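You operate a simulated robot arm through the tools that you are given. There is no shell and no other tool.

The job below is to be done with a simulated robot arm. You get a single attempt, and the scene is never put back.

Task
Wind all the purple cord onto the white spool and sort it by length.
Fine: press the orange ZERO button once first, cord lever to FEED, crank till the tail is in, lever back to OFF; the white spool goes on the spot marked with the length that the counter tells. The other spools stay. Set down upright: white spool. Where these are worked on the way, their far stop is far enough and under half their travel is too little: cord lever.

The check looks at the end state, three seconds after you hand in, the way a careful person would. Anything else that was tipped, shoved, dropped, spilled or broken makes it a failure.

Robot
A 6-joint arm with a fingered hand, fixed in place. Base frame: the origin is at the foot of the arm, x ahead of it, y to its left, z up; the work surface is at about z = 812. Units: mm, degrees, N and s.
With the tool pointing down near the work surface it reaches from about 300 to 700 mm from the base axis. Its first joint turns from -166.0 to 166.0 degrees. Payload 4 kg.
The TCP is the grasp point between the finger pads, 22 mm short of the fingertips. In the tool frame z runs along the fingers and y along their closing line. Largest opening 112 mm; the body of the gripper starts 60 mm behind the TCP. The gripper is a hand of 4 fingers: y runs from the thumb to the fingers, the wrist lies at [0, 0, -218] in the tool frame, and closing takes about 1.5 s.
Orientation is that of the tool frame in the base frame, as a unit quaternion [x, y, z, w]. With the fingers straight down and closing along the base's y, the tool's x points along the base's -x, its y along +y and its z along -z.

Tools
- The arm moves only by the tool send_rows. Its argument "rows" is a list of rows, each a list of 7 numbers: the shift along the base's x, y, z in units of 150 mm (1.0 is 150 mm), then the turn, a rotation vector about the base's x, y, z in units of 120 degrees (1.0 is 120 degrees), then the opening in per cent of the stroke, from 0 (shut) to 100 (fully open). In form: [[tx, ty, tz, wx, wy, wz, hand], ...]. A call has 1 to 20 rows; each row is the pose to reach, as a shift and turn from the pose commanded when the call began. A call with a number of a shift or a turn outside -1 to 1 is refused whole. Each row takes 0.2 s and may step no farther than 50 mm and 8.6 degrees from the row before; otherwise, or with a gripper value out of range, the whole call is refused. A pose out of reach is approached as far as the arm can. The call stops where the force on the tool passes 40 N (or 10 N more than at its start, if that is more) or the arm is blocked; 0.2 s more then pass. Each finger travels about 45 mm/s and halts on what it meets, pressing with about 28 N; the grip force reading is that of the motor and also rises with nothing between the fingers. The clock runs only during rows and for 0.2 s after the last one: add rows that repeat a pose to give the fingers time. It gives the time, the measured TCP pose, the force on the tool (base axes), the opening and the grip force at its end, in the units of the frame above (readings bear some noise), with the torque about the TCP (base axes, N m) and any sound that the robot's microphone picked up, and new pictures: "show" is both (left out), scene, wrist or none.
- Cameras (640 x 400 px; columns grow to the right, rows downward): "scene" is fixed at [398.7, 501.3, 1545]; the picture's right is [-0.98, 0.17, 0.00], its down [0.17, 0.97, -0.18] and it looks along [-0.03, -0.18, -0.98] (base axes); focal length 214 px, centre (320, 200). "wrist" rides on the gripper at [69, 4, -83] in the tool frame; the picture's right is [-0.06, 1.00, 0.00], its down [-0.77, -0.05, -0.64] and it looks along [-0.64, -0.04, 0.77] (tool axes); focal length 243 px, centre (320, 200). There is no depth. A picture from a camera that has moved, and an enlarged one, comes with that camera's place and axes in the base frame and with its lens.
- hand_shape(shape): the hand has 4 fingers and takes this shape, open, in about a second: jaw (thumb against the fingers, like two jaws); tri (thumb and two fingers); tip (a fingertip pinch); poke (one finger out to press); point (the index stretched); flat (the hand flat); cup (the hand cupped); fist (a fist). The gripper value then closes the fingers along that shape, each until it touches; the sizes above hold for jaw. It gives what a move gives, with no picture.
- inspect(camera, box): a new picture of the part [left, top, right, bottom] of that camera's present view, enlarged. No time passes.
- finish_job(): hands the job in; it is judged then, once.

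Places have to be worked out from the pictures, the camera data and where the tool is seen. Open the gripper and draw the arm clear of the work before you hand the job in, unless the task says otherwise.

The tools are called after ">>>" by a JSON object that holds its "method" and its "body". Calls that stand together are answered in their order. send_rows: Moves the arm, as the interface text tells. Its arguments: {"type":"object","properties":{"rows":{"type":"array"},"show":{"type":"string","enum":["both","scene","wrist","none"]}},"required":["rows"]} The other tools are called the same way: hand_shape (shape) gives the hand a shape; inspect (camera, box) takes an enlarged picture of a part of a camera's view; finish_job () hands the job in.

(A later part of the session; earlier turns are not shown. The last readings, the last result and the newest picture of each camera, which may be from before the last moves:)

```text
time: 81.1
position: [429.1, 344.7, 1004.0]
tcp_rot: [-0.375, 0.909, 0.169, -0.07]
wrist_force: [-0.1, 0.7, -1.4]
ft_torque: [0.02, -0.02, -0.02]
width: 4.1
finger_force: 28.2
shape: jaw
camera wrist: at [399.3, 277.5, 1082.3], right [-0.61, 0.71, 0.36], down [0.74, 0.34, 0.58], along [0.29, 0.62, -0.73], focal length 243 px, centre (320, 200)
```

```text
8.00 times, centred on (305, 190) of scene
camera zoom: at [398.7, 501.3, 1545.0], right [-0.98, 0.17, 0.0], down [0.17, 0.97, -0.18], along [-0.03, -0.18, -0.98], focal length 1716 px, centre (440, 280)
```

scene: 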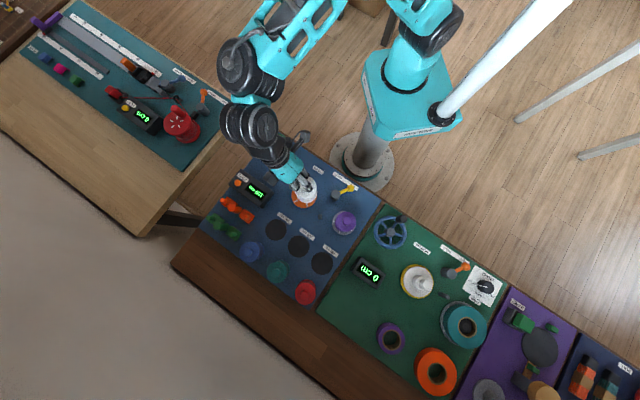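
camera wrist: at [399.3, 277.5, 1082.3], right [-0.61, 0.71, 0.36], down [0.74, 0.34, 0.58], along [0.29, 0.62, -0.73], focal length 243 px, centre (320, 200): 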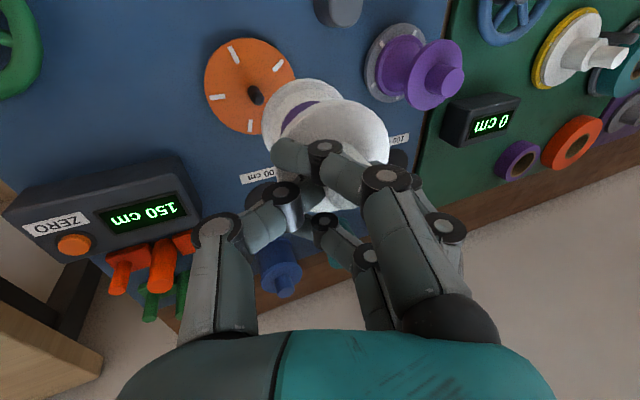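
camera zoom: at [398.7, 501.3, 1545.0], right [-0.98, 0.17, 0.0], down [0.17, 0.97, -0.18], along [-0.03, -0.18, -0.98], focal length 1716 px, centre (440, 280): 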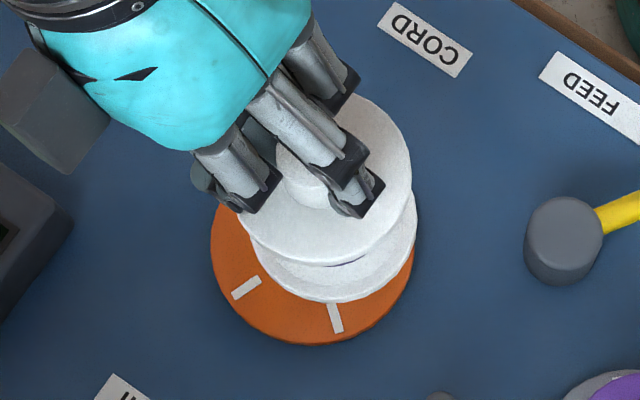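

From the scene view, the spool is now upright within ~3°, its bottom about 18 mm toward the finger side of the TCP. I carry it toward the 150 cm spot at this height.

>>> {"method": "send_rows", "body": {"rows": [[0.08, 0.22, 0.03, 0, 0, 0, 0], [0.16, 0.45, 0.04, 0, 0, 0, 0], [0.25, 0.68, 0.04, 0, 0, 0, 0]], "show": "both"}}

>>> {"method": "inspect", "body": {"camera": "scene", "box": [250, 180, 350, 280]}}

>>> {"method": "inspect", "body": {"camera": "wrist", "box": [220, 20, 450, 230]}}

```text
time: 81.9
position: [458.1, 418.9, 1007.0]
tcp_rot: [-0.376, 0.909, 0.167, -0.069]
wrist_force: [0.0, -0.7, -0.3]
ft_torque: [0.02, -0.04, -0.03]
width: 4.6
finger_force: 28.0
shape: jaw
out of reach, approached as far as the arm can: row 3
camera wrist: at [427.2, 352.9, 1086.0], right [-0.61, 0.71, 0.36], down [0.74, 0.35, 0.58], along [0.29, 0.62, -0.73], focal length 243 px, centre (320, 200)
```

scene: 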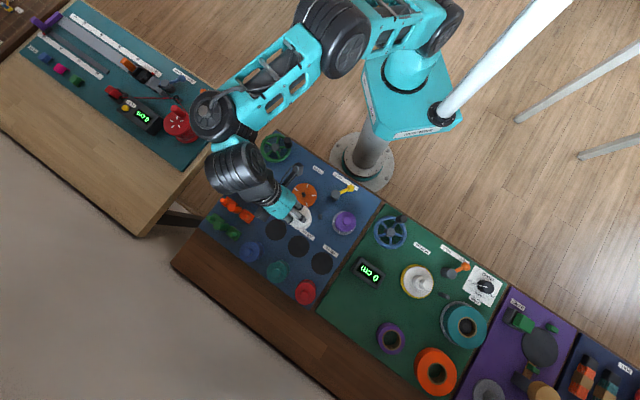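
wrist: 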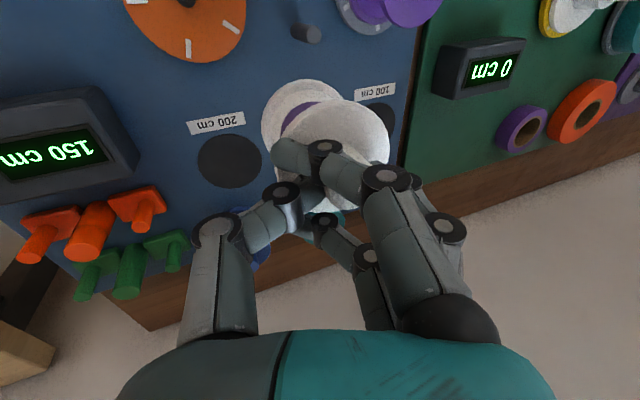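

```text
4.00 times, centred on (300, 230) of scene
camera zoom: at [398.7, 501.3, 1545.0], right [-0.98, 0.17, 0.0], down [0.17, 0.97, -0.18], along [-0.03, -0.18, -0.98], focal length 858 px, centre (400, 80)
```

zoom: 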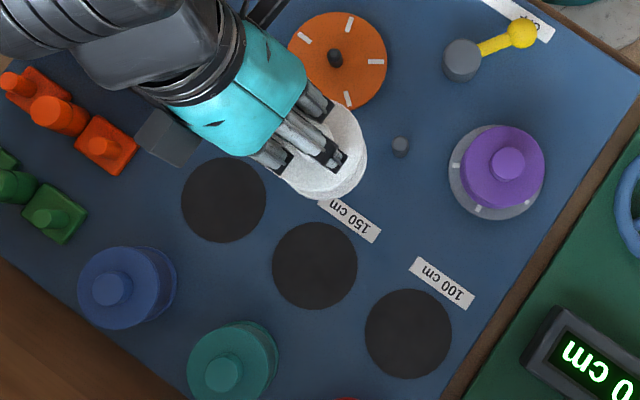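

```text
1.90 times, centred on (335, 125) of wrist
camera zoom: at [427.2, 352.9, 1086.0], right [-0.61, 0.71, 0.36], down [0.74, 0.35, 0.58], along [0.29, 0.62, -0.73], focal length 462 px, centre (291, 343)
```

zoom: 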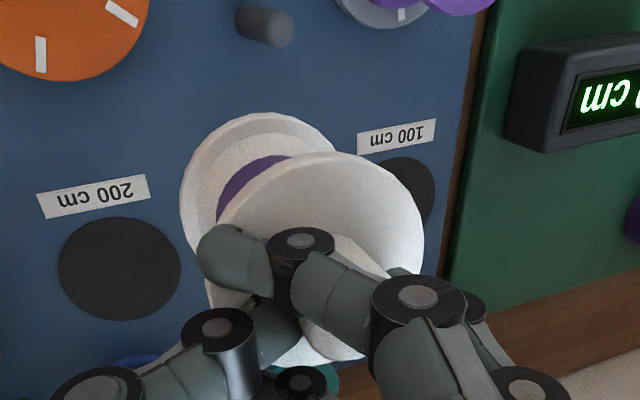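

Reach ran out at this height with the wrist offset sideways. Rotating the whole hand −45° about the vertical (yaw→0) puts the wrist inward, so I do that while lowering 60 mm.

>>> {"method": "send_rows", "body": {"rows": [[0, -0.05, -0.05, 0, 0, -0.0625, 0], [0, -0.1, -0.12, 0, 0, -0.125, 0], [0, -0.1, -0.19, 0, 0, -0.1875, 0], [0, -0.1, -0.26, 0, 0, -0.25, 0], [0, -0.1, -0.33, 0, 0, -0.3125, 0], [0, -0.1, -0.4, 0, 0, -0.375, 0]], "show": "both"}}

>>> {"method": "inspect", "body": {"camera": "scene", "box": [250, 180, 350, 280]}}

>>> {"method": "inspect", "body": {"camera": "wrist", "box": [220, 20, 450, 230]}}

```text
time: 83.3
position: [456.4, 404.8, 946.0]
tcp_rot: [0.003, 0.983, 0.182, 0.0]
wrist_force: [0.0, -0.2, 0.2]
ft_torque: [-0.01, 0.03, 0.01]
width: 4.2
finger_force: 27.9
shape: jaw
camera wrist: at [388.7, 379.3, 1025.6], right [0.07, 0.93, 0.36], down [0.76, -0.28, 0.58], along [0.64, 0.23, -0.73], focal length 243 px, centre (320, 200)
```

scene: 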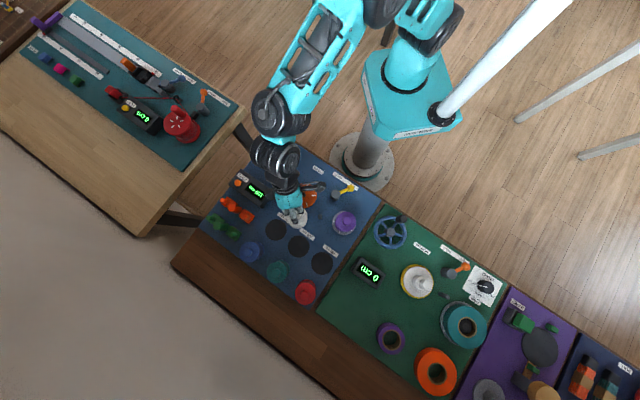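
wrist: 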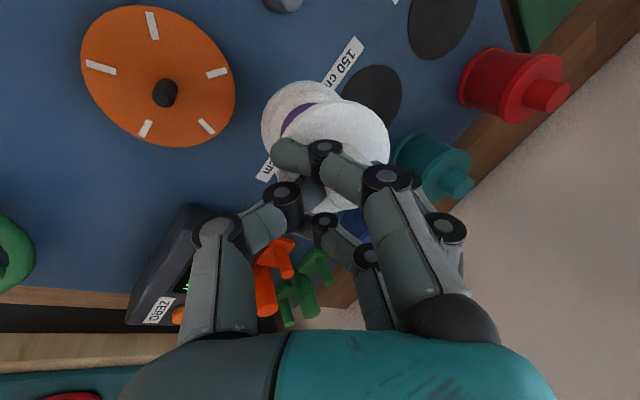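

```text
4.00 times, centred on (300, 230) of scene
camera zoom: at [398.7, 501.3, 1545.0], right [-0.98, 0.17, 0.0], down [0.17, 0.97, -0.18], along [-0.03, -0.18, -0.98], focal length 858 px, centre (400, 80)
```

zoom: 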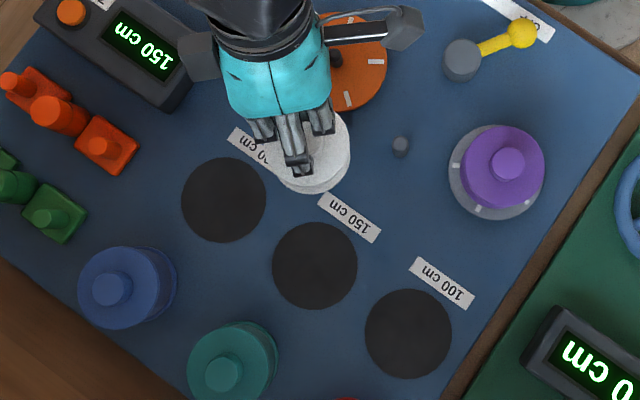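

```text
1.90 times, centred on (335, 125) of wrist
camera zoom: at [388.7, 379.3, 1025.6], right [0.07, 0.93, 0.36], down [0.76, -0.28, 0.58], along [0.64, 0.23, -0.73], focal length 462 px, centre (291, 343)
```

zoom: 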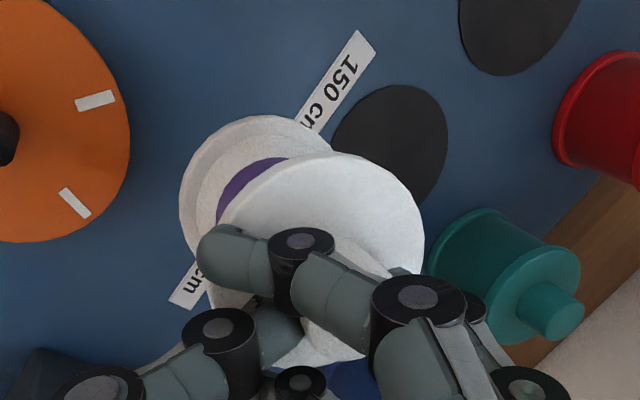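

Yaw 0 works. The spool's bottom is near (457, 424.5); the 150 spot is at ≈(470.5, 510). I move the spool over the spot.

>>> {"method": "send_rows", "body": {"rows": [[0.03, 0.19, 0, 0, 0, 0, 0], [0.06, 0.38, 0, 0, 0, 0, 0], [0.092, 0.57, 0, 0, 0, 0, 0]], "show": "both"}}

>>> {"method": "inspect", "body": {"camera": "scene", "box": [260, 200, 340, 280]}}

>>> {"method": "inspect", "body": {"camera": "wrist", "box": [220, 20, 450, 230]}}

```text
time: 84.1
position: [472.3, 492.7, 946.6]
tcp_rot: [0.002, 0.983, 0.182, 0.001]
wrist_force: [0.1, -0.1, -0.5]
ft_torque: [-0.03, -0.02, 0.01]
width: 4.0
finger_force: 27.5
shape: jaw
camera wrist: at [403.9, 465.9, 1025.5], right [0.07, 0.93, 0.36], down [0.76, -0.28, 0.58], along [0.64, 0.23, -0.73], focal length 243 px, centre (320, 200)
```

scene: 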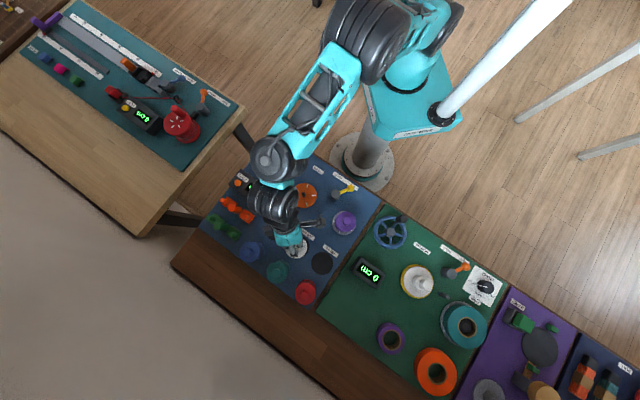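
wrist: 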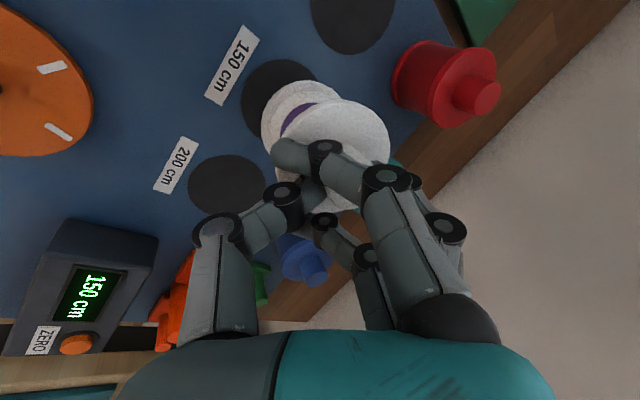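

```text
5.00 times, centred on (300, 240) of scene
camera zoom: at [398.7, 501.3, 1545.0], right [-0.98, 0.17, 0.0], down [0.17, 0.97, -0.18], along [-0.03, -0.18, -0.98], focal length 1072 px, centre (420, 0)
```

zoom: 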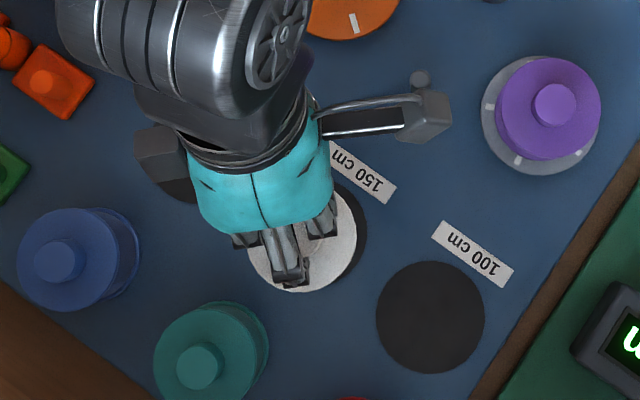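

```text
1.90 times, centred on (335, 125) of wrist
camera zoom: at [403.9, 465.9, 1025.5], right [0.07, 0.93, 0.36], down [0.76, -0.28, 0.58], along [0.64, 0.23, -0.73], focal length 462 px, centre (291, 343)
```

zoom: 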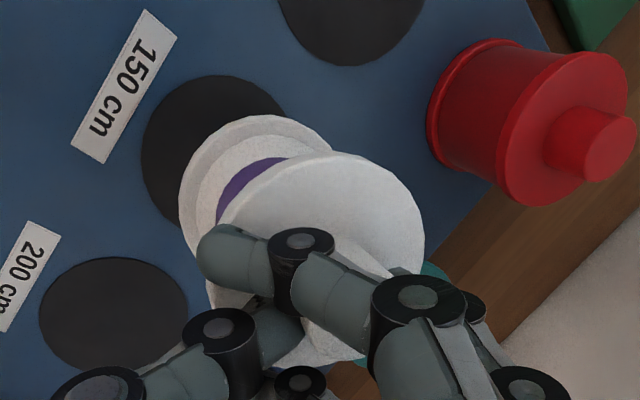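

The spool hovers over the 150 spot (scene and wrist agree within a few mm). I lower to about 5–10 mm above contact with a small correction.

>>> {"method": "send_rows", "body": {"rows": [[-0.003, -0.007, -0.07, 0, 0, 0, 0], [-0.007, -0.014, -0.14, 0, 0, 0, 0], [-0.007, -0.02, -0.19, 0, 0, 0, 0]], "show": "both"}}

>>> {"method": "inspect", "body": {"camera": "scene", "box": [260, 200, 340, 280]}}

>>> {"method": "inspect", "body": {"camera": "wrist", "box": [220, 20, 450, 230]}}

```text
time: 84.9
position: [470.3, 488.3, 917.2]
tcp_rot: [0.002, 0.983, 0.182, 0.0]
wrist_force: [0.3, 0.2, -0.3]
ft_torque: [0.01, 0.03, 0.0]
width: 4.6
finger_force: 27.9
shape: jaw
camera wrist: at [402.6, 461.3, 997.4], right [0.07, 0.93, 0.36], down [0.76, -0.28, 0.58], along [0.64, 0.23, -0.73], focal length 243 px, centre (320, 200)
```

scene: 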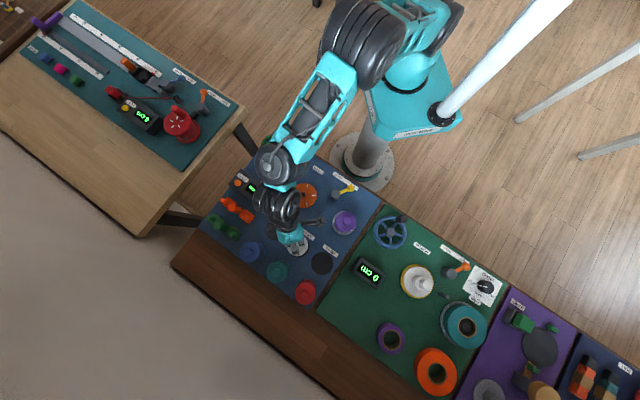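
wrist: 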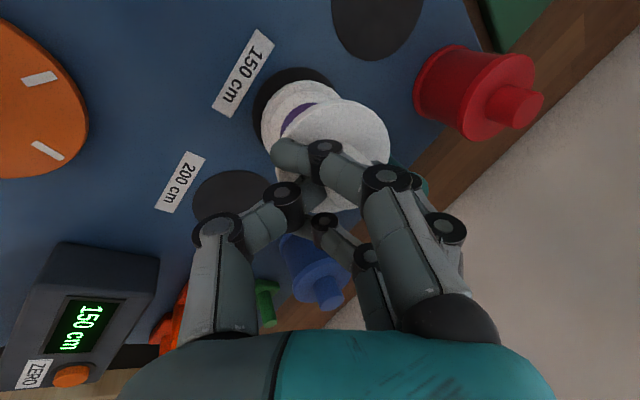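

```text
5.00 times, centred on (300, 240) of scene
camera zoom: at [398.7, 501.3, 1545.0], right [-0.98, 0.17, 0.0], down [0.17, 0.97, -0.18], along [-0.03, -0.18, -0.98], focal length 1072 px, centre (420, 0)
```

zoom: 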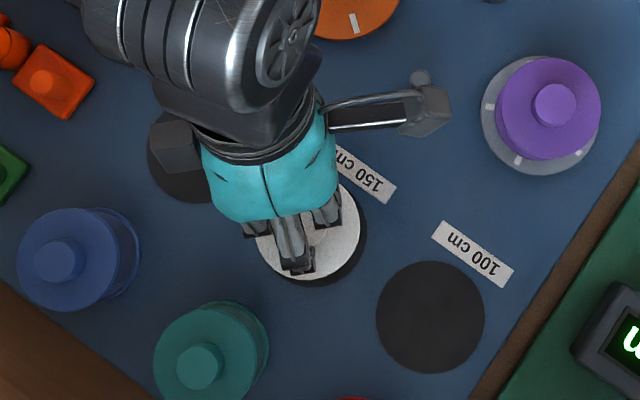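

```text
1.90 times, centred on (335, 125) of wrist
camera zoom: at [402.6, 461.3, 997.4], right [0.07, 0.93, 0.36], down [0.76, -0.28, 0.58], along [0.64, 0.23, -0.73], focal length 462 px, centre (291, 343)
```

zoom: 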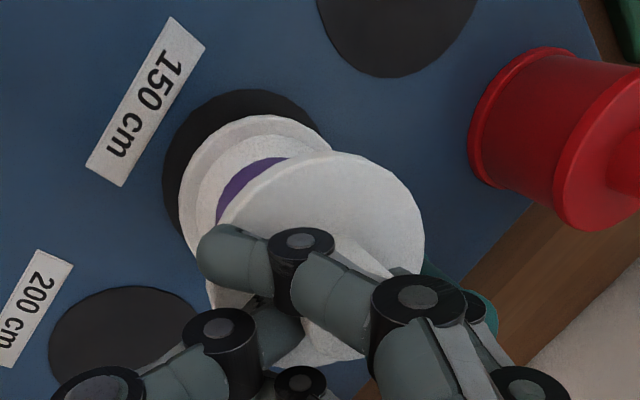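

The spool is just above the spot. I zoom in on the scene for the margins between spool and spot.

>>> {"method": "inspect", "body": {"camera": "scene", "box": [280, 225, 320, 265]}}

>>> {"method": "inspect", "body": {"camera": "wrist", "box": [240, 50, 360, 150]}}

```text
10.00 times, centred on (300, 245) of scene
camera zoom: at [398.7, 501.3, 1545.0], right [-0.98, 0.17, 0.0], down [0.17, 0.97, -0.18], along [-0.03, -0.18, -0.98], focal length 2145 px, centre (520, -250)
```

zoom: 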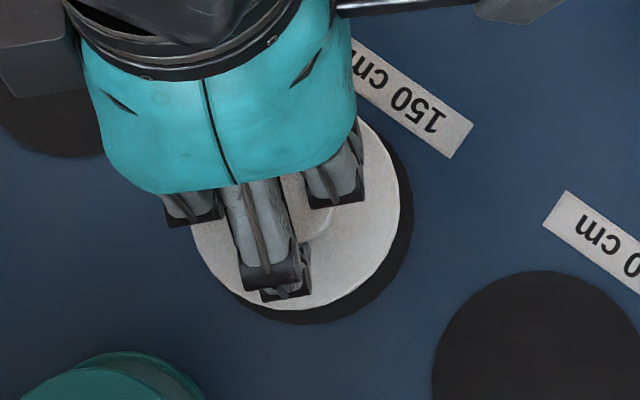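

```text
4.00 times, centred on (300, 100) of wrist
camera zoom: at [402.6, 461.3, 997.4], right [0.07, 0.93, 0.36], down [0.76, -0.28, 0.58], along [0.64, 0.23, -0.73], focal length 970 px, centre (400, 600)
```

zoom: 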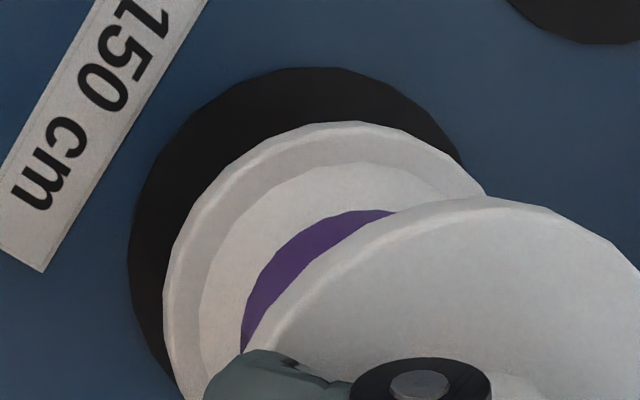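

Comparing views: bottom is centred within ~2 mm of the spot, but the spool leans ~6° (top toward −x). I correct with a 5° turn about +y and a +6 mm x shift, then check again.

>>> {"method": "send_rows", "body": {"rows": [[0.02, 0.003, 0, 0, 0.021, 0, 0], [0.042, 0.005, 0, 0, 0.042, 0, 0]], "show": "none"}}

>>> {"method": "inspect", "body": {"camera": "scene", "box": [280, 225, 320, 265]}}

>>> {"method": "inspect", "body": {"camera": "wrist", "box": [240, 50, 360, 150]}}

```text
time: 85.5
position: [476.8, 487.2, 918.8]
tcp_rot: [0.009, 0.982, 0.182, -0.043]
wrist_force: [-0.4, -1.1, -0.4]
ft_torque: [0.01, -0.01, 0.01]
width: 4.4
finger_force: 28.3
shape: jaw
```

```text
10.00 times, centred on (300, 245) of scene
camera zoom: at [398.7, 501.3, 1545.0], right [-0.98, 0.17, 0.0], down [0.17, 0.97, -0.18], along [-0.03, -0.18, -0.98], focal length 2145 px, centre (520, -250)
```

zoom: 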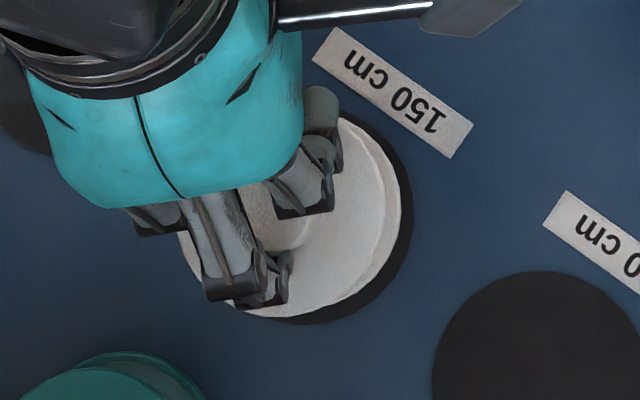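

```text
4.00 times, centred on (300, 100) of wrist
camera zoom: at [416.0, 462.5, 1003.3], right [0.1, 0.93, 0.35], down [0.81, -0.28, 0.51], along [0.57, 0.24, -0.78], focal length 970 px, centre (400, 600)
```

zoom: 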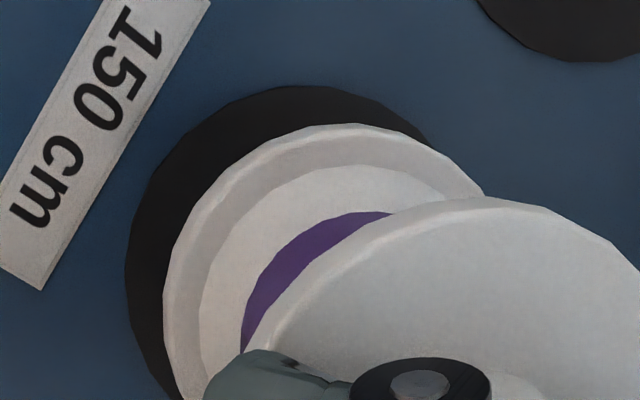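

The spool is now close to upright and centred on the 150 spot within ~3 mm. I lower gently toward contact.

>>> {"method": "send_rows", "body": {"rows": [[0, 0, -0.02, 0, 0, 0, 0], [0, 0, -0.04, 0, 0, 0, 0], [0, 0, -0.053, 0, 0, 0, 0]], "show": "none"}}

>>> {"method": "inspect", "body": {"camera": "wrist", "box": [240, 50, 360, 150]}}

```text
time: 86.3
position: [475.6, 487.1, 910.2]
tcp_rot: [0.01, 0.982, 0.183, -0.044]
wrist_force: [0.7, -0.1, -0.6]
ft_torque: [0.03, 0.02, -0.03]
width: 4.4
finger_force: 28.2
shape: jaw
```

```text
4.00 times, centred on (300, 100) of wrist
camera zoom: at [415.0, 462.4, 995.5], right [0.1, 0.93, 0.35], down [0.81, -0.28, 0.51], along [0.57, 0.23, -0.78], focal length 970 px, centre (400, 600)
```

zoom: 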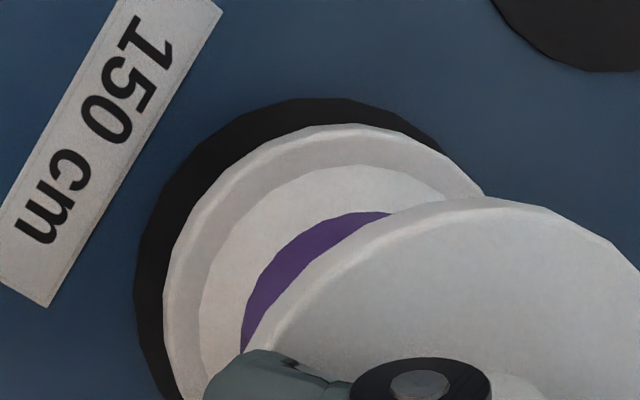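

No contact yet at TCP z=910. I continue down in 2 mm steps.

>>> {"method": "send_rows", "body": {"rows": [[0, 0, -0.013, 0, 0, 0, 0], [0, 0, -0.026, 0, 0, 0, 0], [0, 0, -0.036, 0, 0, 0, 0]], "show": "none"}}

>>> {"method": "inspect", "body": {"camera": "wrist", "box": [240, 50, 360, 150]}}

```text
time: 87.1
position: [475.8, 487.1, 905.6]
tcp_rot: [0.01, 0.982, 0.183, -0.043]
wrist_force: [-0.8, 0.0, -0.1]
ft_torque: [-0.01, 0.0, -0.01]
width: 4.4
finger_force: 28.0
shape: jaw
```

```text
4.00 times, centred on (300, 100) of wrist
camera zoom: at [415.0, 461.9, 989.9], right [0.1, 0.93, 0.35], down [0.81, -0.28, 0.51], along [0.57, 0.23, -0.78], focal length 970 px, centre (400, 600)
```

zoom: 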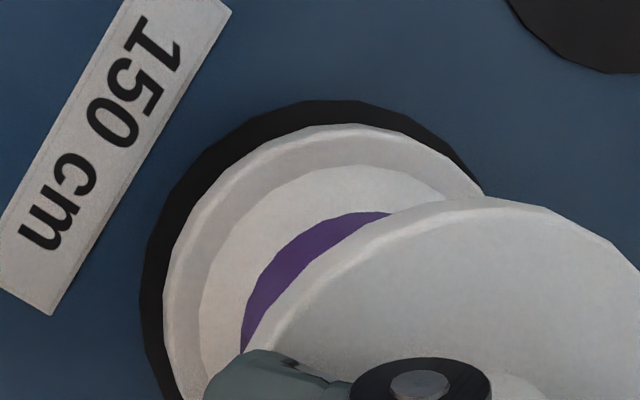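

Still floating. I continue down.

>>> {"method": "send_rows", "body": {"rows": [[0, 0, -0.013, 0, 0, 0, 0], [0, 0, -0.026, 0, 0, 0, 0]], "show": "none"}}

>>> {"method": "inspect", "body": {"camera": "wrist", "box": [240, 50, 360, 150]}}

```text
time: 87.7
position: [477.0, 488.2, 900.5]
tcp_rot: [0.01, 0.982, 0.182, -0.043]
wrist_force: [0.4, 0.4, 0.4]
ft_torque: [-0.02, 0.04, 0.0]
width: 4.4
finger_force: 27.7
shape: jaw
```

```text
4.00 times, centred on (300, 100) of wrist
camera zoom: at [415.6, 462.2, 986.0], right [0.1, 0.93, 0.35], down [0.81, -0.28, 0.51], along [0.57, 0.23, -0.78], focal length 970 px, centre (400, 600)
```

zoom: 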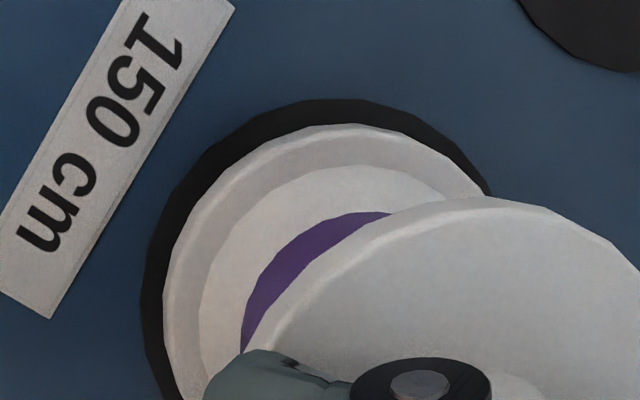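

Continue lowering in 2 mm steps; margins around the flange look even.

>>> {"method": "send_rows", "body": {"rows": [[0, 0, -0.012, 0, 0, 0, 0], [0, 0, -0.024, 0, 0, 0, 0]], "show": "none"}}

>>> {"method": "inspect", "body": {"camera": "wrist", "box": [240, 50, 360, 150]}}

```text
time: 88.3
position: [475.0, 487.7, 897.6]
tcp_rot: [0.01, 0.982, 0.182, -0.042]
wrist_force: [0.3, 0.0, 0.0]
ft_torque: [0.02, 0.03, 0.01]
width: 4.4
finger_force: 27.8
shape: jaw
```

```text
4.00 times, centred on (300, 100) of wrist
camera zoom: at [415.1, 462.0, 982.8], right [0.1, 0.93, 0.35], down [0.81, -0.28, 0.51], along [0.57, 0.23, -0.78], focal length 970 px, centre (400, 600)
```

zoom: 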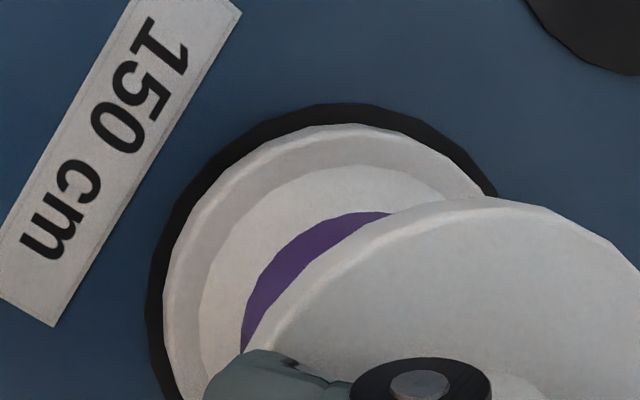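

Still zero force. Further down.

>>> {"method": "send_rows", "body": {"rows": [[0, 0, -0.012, 0, 0, 0, 0], [0, 0, -0.024, 0, 0, 0, 0]], "show": "none"}}

>>> {"method": "inspect", "body": {"camera": "wrist", "box": [240, 50, 360, 150]}}

>>> {"method": "inspect", "body": {"camera": "scene", "box": [280, 225, 320, 265]}}

```text
time: 88.9
position: [476.1, 488.0, 894.2]
tcp_rot: [0.01, 0.982, 0.182, -0.043]
wrist_force: [0.8, -0.3, -0.4]
ft_torque: [0.01, -0.02, 0.0]
width: 4.8
finger_force: 28.1
shape: jaw
```

```text
4.00 times, centred on (300, 100) of wrist
camera zoom: at [414.9, 462.1, 978.9], right [0.1, 0.93, 0.35], down [0.81, -0.28, 0.51], along [0.57, 0.23, -0.78], focal length 970 px, centre (400, 600)
```

zoom: 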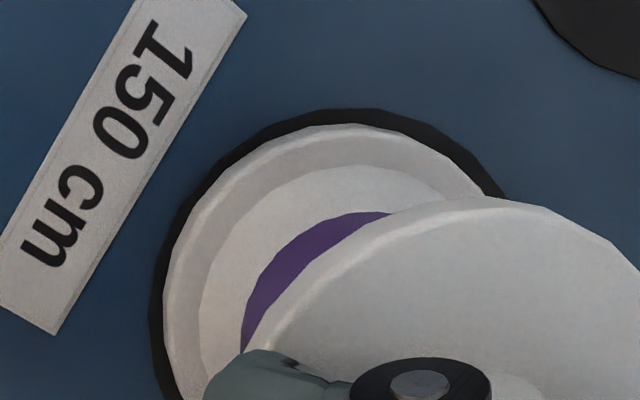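

```text
10.00 times, centred on (300, 245) of scene
camera zoom: at [398.7, 501.3, 1545.0], right [-0.98, 0.17, 0.0], down [0.17, 0.97, -0.18], along [-0.03, -0.18, -0.98], focal length 2145 px, centre (520, -250)
```

zoom: 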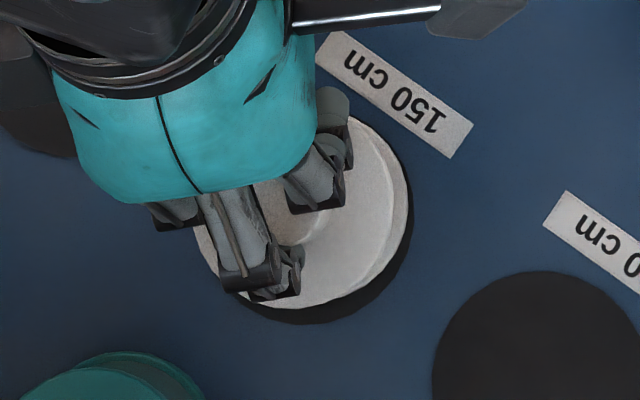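

The flange nearly fills the spot; still no contact. I shift +2 mm in x and keep lowering.

>>> {"method": "send_rows", "body": {"rows": [[0.007, 0, -0.01, 0, 0, 0, 0], [0.013, 0, -0.02, 0, 0, 0, 0]], "show": "none"}}

>>> {"method": "send_rows", "body": {"rows": [[0, 0, -0.01, 0, 0, 0, 0], [0, 0, -0.018, 0, 0, 0, 0]], "show": "none"}}

>>> {"method": "inspect", "body": {"camera": "wrist", "box": [240, 50, 360, 150]}}

```text
time: 89.5
position: [477.8, 487.4, 890.8]
tcp_rot: [0.01, 0.982, 0.183, -0.044]
wrist_force: [0.0, 0.5, -0.1]
ft_torque: [0.0, 0.0, 0.0]
width: 4.2
finger_force: 27.8
shape: jaw
```

```text
time: 90.1
position: [477.6, 488.4, 889.5]
tcp_rot: [0.009, 0.982, 0.183, -0.043]
wrist_force: [-2.5, 1.2, 10.1]
ft_torque: [-0.01, 0.15, -0.04]
width: 4.8
finger_force: 28.2
shape: jaw
```

```text
4.00 times, centred on (300, 100) of wrist
camera zoom: at [416.7, 462.7, 974.1], right [0.1, 0.93, 0.35], down [0.81, -0.28, 0.51], along [0.58, 0.24, -0.78], focal length 970 px, centre (400, 600)
```

zoom: 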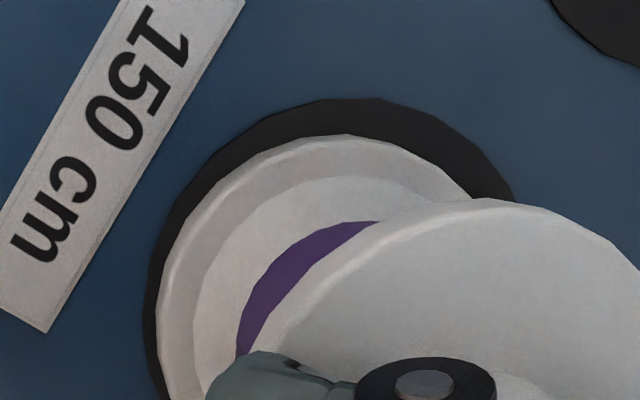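

Contact at 10 N upward. I release by opening while easing the hand straight up so the thumb does not press on the flange.

>>> {"method": "send_rows", "body": {"rows": [[0, 0, 0.01, 0, 0, 0, 25], [0, 0, 0.03, 0, 0, 0, 40], [0, 0, 0.06, 0, 0, 0, 48], [0, 0, 0.1, 0, 0, 0, 50]], "show": "both"}}

>>> {"method": "inspect", "body": {"camera": "wrist", "box": [200, 50, 440, 250]}}

>>> {"method": "inspect", "body": {"camera": "scene", "box": [260, 200, 340, 280]}}

```text
time: 91.1
position: [478.1, 486.9, 902.5]
tcp_rot: [0.01, 0.982, 0.181, -0.044]
wrist_force: [0.0, -1.0, 3.5]
ft_torque: [-0.1, -0.01, 0.01]
width: 55.0
finger_force: 0.2
shape: jaw
camera wrist: at [417.4, 461.3, 987.2], right [0.1, 0.93, 0.35], down [0.81, -0.28, 0.51], along [0.57, 0.23, -0.79], focal length 243 px, centre (320, 200)
```

scene: 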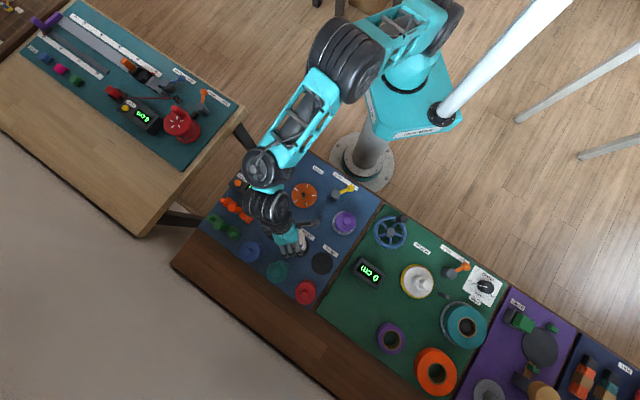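
wrist: 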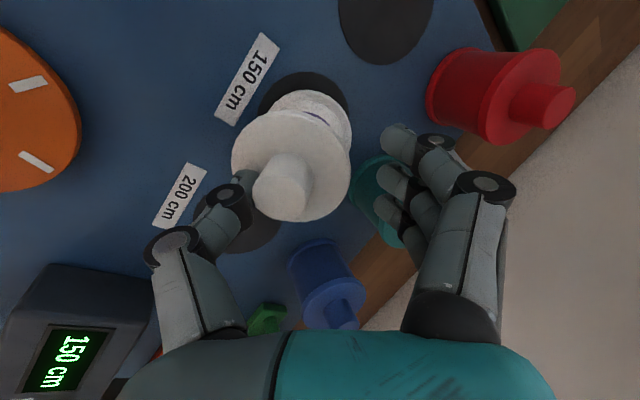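

```text
2.00 times, centred on (320, 150) of wrist
camera zoom: at [417.4, 461.3, 987.2], right [0.1, 0.93, 0.35], down [0.81, -0.28, 0.51], along [0.57, 0.23, -0.79], focal length 485 px, centre (320, 300)
```

zoom: 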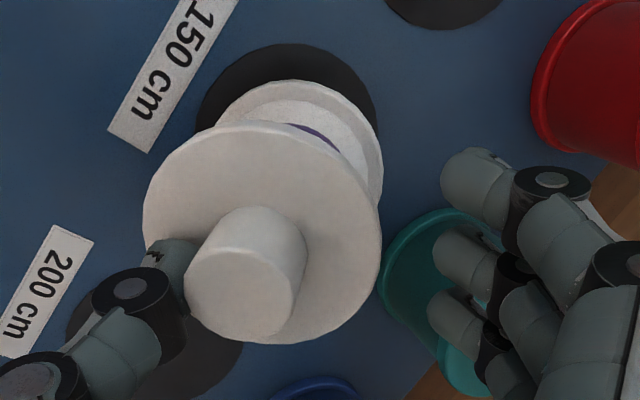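

```text
5.00 times, centred on (300, 240) of scene
camera zoom: at [398.7, 501.3, 1545.0], right [-0.98, 0.17, 0.0], down [0.17, 0.97, -0.18], along [-0.03, -0.18, -0.98], focal length 1072 px, centre (420, 0)
```

zoom: 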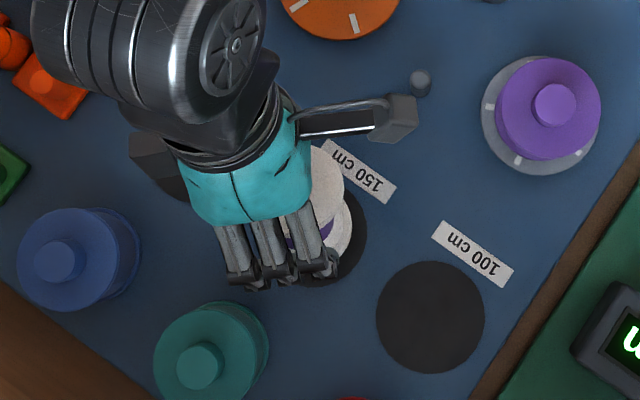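

The spool has leaned toward the thumb (−y) on release and rests against it. I look closely before doing anything.

>>> {"method": "inspect", "body": {"camera": "wrist", "box": [220, 60, 380, 240]}}

>>> {"method": "inspect", "body": {"camera": "scene", "box": [280, 220, 325, 265]}}

```text
2.22 times, centred on (300, 150) of wrist
camera zoom: at [417.4, 461.3, 987.2], right [0.1, 0.93, 0.35], down [0.81, -0.28, 0.51], along [0.57, 0.23, -0.79], focal length 539 px, centre (364, 311)
```

zoom: 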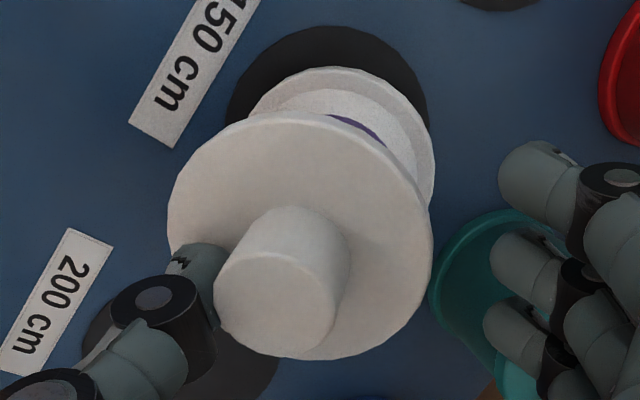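

```text
8.89 times, centred on (302, 242) of scene
camera zoom: at [398.7, 501.3, 1545.0], right [-0.98, 0.17, 0.0], down [0.17, 0.97, -0.18], along [-0.03, -0.18, -0.98], focal length 1906 px, centre (476, -178)
```

zoom: 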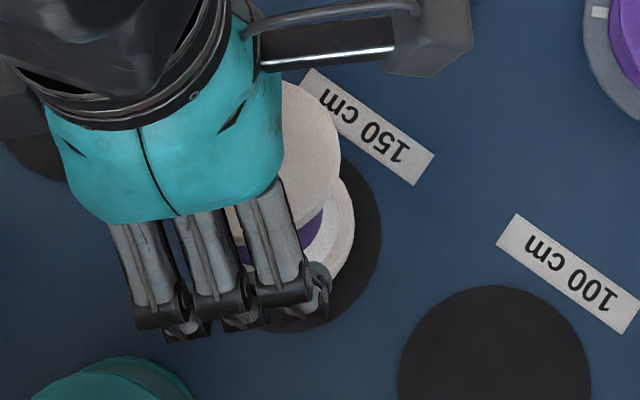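

The spool leans about 27° toward −y against the thumb, still pivoting on its base edge near the spot. I push its knob gently back toward +y with the thumb to right it (fingers guard the other side).

>>> {"method": "send_rows", "body": {"rows": [[0, 0.017, 0.003, 0, 0, 0, 50], [0, 0.033, 0.006, 0, 0, 0, 50], [0, 0.05, 0.009, 0, 0, 0, 50], [0, 0.067, 0.012, 0, 0, 0, 50]], "show": "none"}}

>>> {"method": "inspect", "body": {"camera": "wrist", "box": [220, 60, 380, 240]}}

>>> {"method": "inspect", "body": {"camera": "scene", "box": [280, 220, 325, 265]}}

```text
time: 92.1
position: [477.9, 498.3, 905.2]
tcp_rot: [0.01, 0.982, 0.182, -0.043]
wrist_force: [1.0, -1.7, 5.0]
ft_torque: [-0.17, -0.04, 0.03]
width: 54.7
finger_force: 0.1
shape: jaw
```

```text
2.22 times, centred on (300, 150) of wrist
camera zoom: at [417.1, 472.4, 990.4], right [0.1, 0.93, 0.35], down [0.81, -0.28, 0.51], along [0.57, 0.23, -0.78], focal length 539 px, centre (364, 311)
```

zoom: 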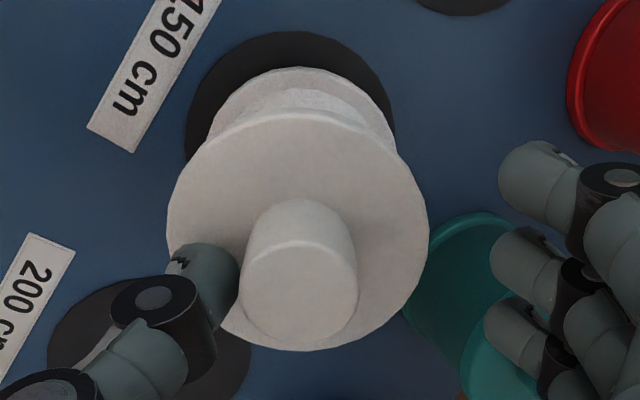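

```text
8.89 times, centred on (302, 242) of scene
camera zoom: at [398.7, 501.3, 1545.0], right [-0.98, 0.17, 0.0], down [0.17, 0.97, -0.18], along [-0.03, -0.18, -0.98], focal length 1906 px, centre (476, -178)
```

zoom: 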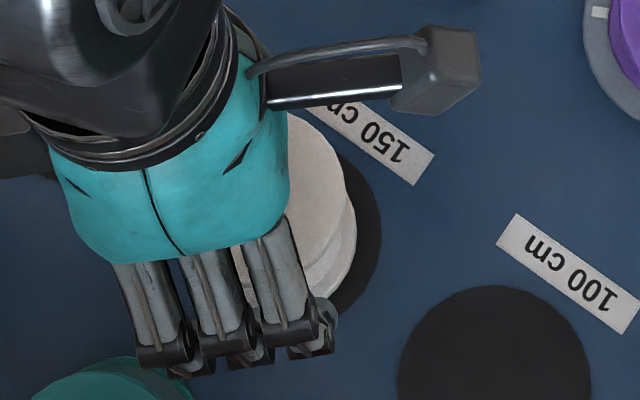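

The thumb tip is pressing down on the flange (Fz +5 N), which holds the lean. I raise slowly so the spool can follow it upright.

>>> {"method": "send_rows", "body": {"rows": [[0, 0.003, 0.01, 0, 0, 0, 50], [0, 0.006, 0.02, 0, 0, 0, 50], [0, 0.009, 0.03, 0, 0, 0, 50], [0, 0.012, 0.04, 0, 0, 0, 50]], "show": "none"}}

>>> {"method": "inspect", "body": {"camera": "wrist", "box": [220, 60, 380, 240]}}

>>> {"method": "inspect", "body": {"camera": "scene", "box": [280, 220, 325, 265]}}

```text
time: 93.1
position: [478.7, 500.3, 910.3]
tcp_rot: [0.01, 0.982, 0.182, -0.043]
wrist_force: [0.4, -0.6, 0.6]
ft_torque: [-0.01, -0.01, 0.0]
width: 55.6
finger_force: 0.1
shape: jaw
```

```text
2.22 times, centred on (300, 150) of wrist
camera zoom: at [417.8, 474.5, 995.8], right [0.1, 0.93, 0.35], down [0.81, -0.28, 0.51], along [0.57, 0.23, -0.78], focal length 539 px, centre (364, 311)
```

zoom: 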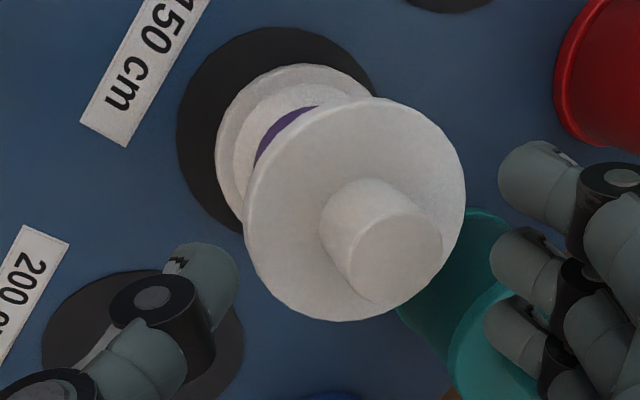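

```text
8.89 times, centred on (302, 242) of scene
camera zoom: at [398.7, 501.3, 1545.0], right [-0.98, 0.17, 0.0], down [0.17, 0.97, -0.18], along [-0.03, -0.18, -0.98], focal length 1906 px, centre (476, -178)
```

zoom: 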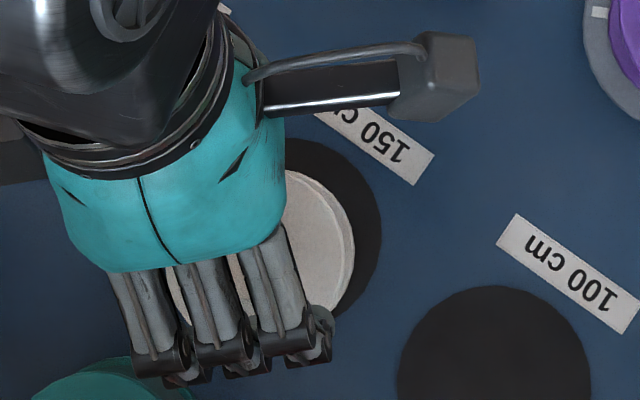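

The spool is upright now and free (force ≈0). I raise the hand straight up clear of the knob.

>>> {"method": "send_rows", "body": {"rows": [[0, 0, 0.05, 0, 0, 0, 50], [0, 0, 0.12, 0, 0, 0, 50], [0, 0, 0.22, 0, 0, 0, 50], [0, 0, 0.35, 0, 0, 0, 50]], "show": "both"}}

>>> {"method": "inspect", "body": {"camera": "wrist", "box": [200, 20, 440, 220]}}

>>> {"method": "inspect", "body": {"camera": "scene", "box": [260, 200, 340, 280]}}

```text
time: 94.1
position: [477.7, 498.9, 962.8]
tcp_rot: [0.01, 0.982, 0.183, -0.043]
wrist_force: [-0.4, -0.7, 0.2]
ft_torque: [0.0, -0.01, 0.03]
width: 55.6
finger_force: 0.0
shape: jaw
camera wrist: at [416.7, 473.5, 1048.0], right [0.1, 0.93, 0.35], down [0.81, -0.28, 0.51], along [0.57, 0.23, -0.78], focal length 243 px, centre (320, 200)
```

scene: 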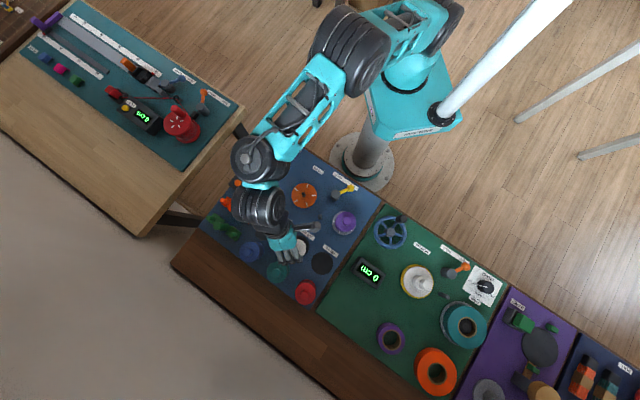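
wrist: 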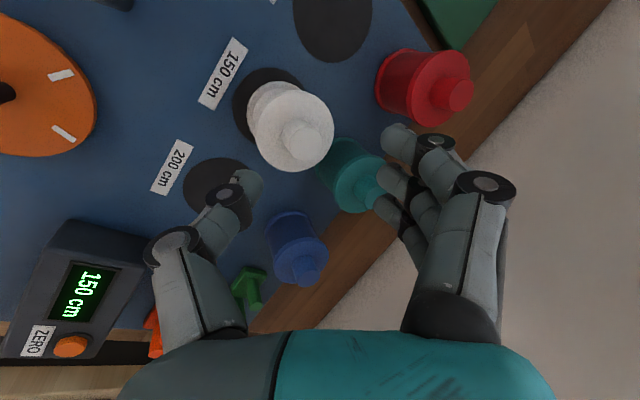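

```text
2.00 times, centred on (320, 120) of wrist
camera zoom: at [416.7, 473.5, 1048.0], right [0.1, 0.93, 0.35], down [0.81, -0.28, 0.51], along [0.57, 0.23, -0.78], focal length 485 px, centre (320, 360)
```

zoom: 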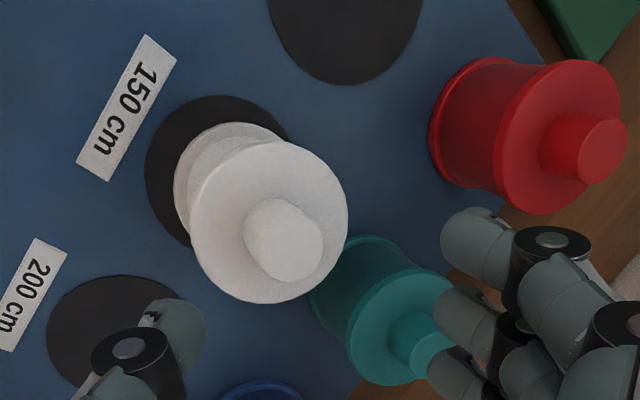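

```text
5.00 times, centred on (300, 240) of scene
camera zoom: at [398.7, 501.3, 1545.0], right [-0.98, 0.17, 0.0], down [0.17, 0.97, -0.18], along [-0.03, -0.18, -0.98], focal length 1072 px, centre (420, 0)
```

zoom: 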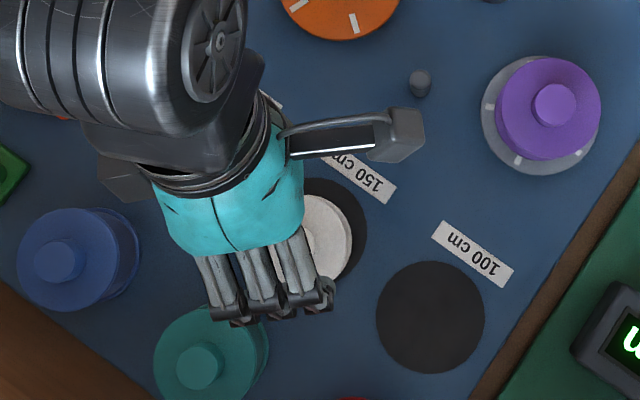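

The spool stands upright on the 150 spot. I retract the hand up and back, un-tilting it, to get an unobstructed look.

>>> {"method": "send_rows", "body": {"rows": [[0, -0.05, 0.2, 0, 0, 0, 50], [-0.05, -0.25, 0.35, -0.045, -0.01, 0, 50], [-0.1, -0.5, 0.4, -0.09, -0.02, 0, 50], [-0.15, -0.75, 0.4, -0.135, -0.03, 0, 50], [-0.2, -1.0, 0.4, -0.175, -0.042, 0, 50]], "show": "both"}}

>>> {"method": "inspect", "body": {"camera": "scene", "box": [260, 200, 340, 280]}}

>>> {"method": "inspect", "body": {"camera": "wrist", "box": [300, 60, 560, 260]}}

```text
time: 95.3
position: [448.1, 347.6, 1023.7]
tcp_rot: [0.009, 1.0, -0.001, 0.003]
wrist_force: [1.1, 0.2, 0.7]
ft_torque: [0.03, -0.01, 0.01]
width: 55.6
finger_force: 0.0
shape: jaw
camera wrist: at [380.5, 353.7, 1106.1], right [0.08, 1.0, 0.0], down [0.76, -0.06, 0.65], along [0.64, -0.05, -0.76], focal length 243 px, centre (320, 200)
```

scene: 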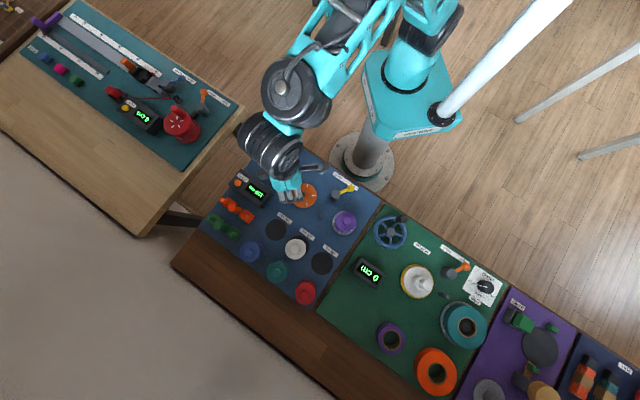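
wrist: 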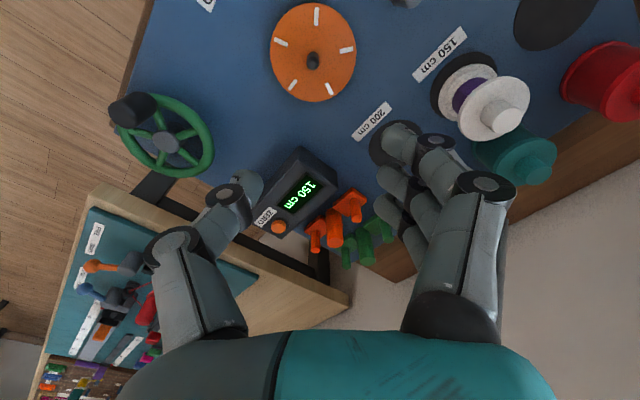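

```text
5.00 times, centred on (300, 240) of scene
camera zoom: at [398.7, 501.3, 1545.0], right [-0.98, 0.17, 0.0], down [0.17, 0.97, -0.18], along [-0.03, -0.18, -0.98], focal length 1072 px, centre (420, 0)
```

zoom: 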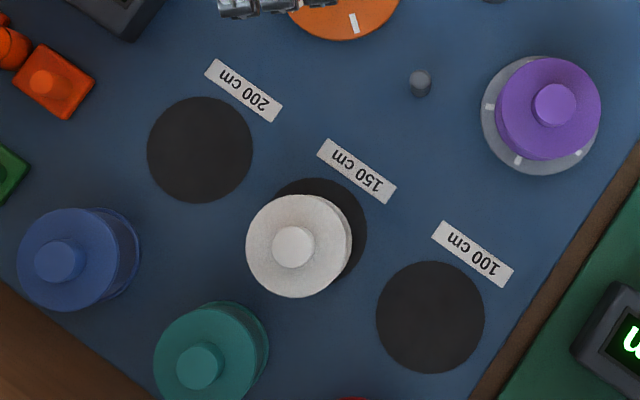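

```text
2.00 times, centred on (430, 160) of wrist
camera zoom: at [380.5, 353.7, 1106.1], right [0.08, 1.0, 0.0], down [0.76, -0.06, 0.65], along [0.64, -0.05, -0.76], focal length 485 px, centre (100, 280)
```

zoom: 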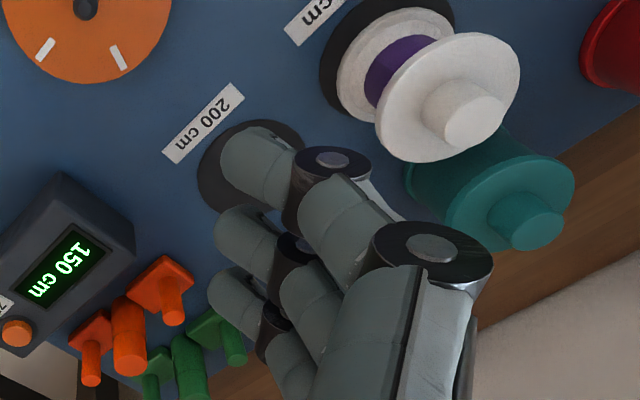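

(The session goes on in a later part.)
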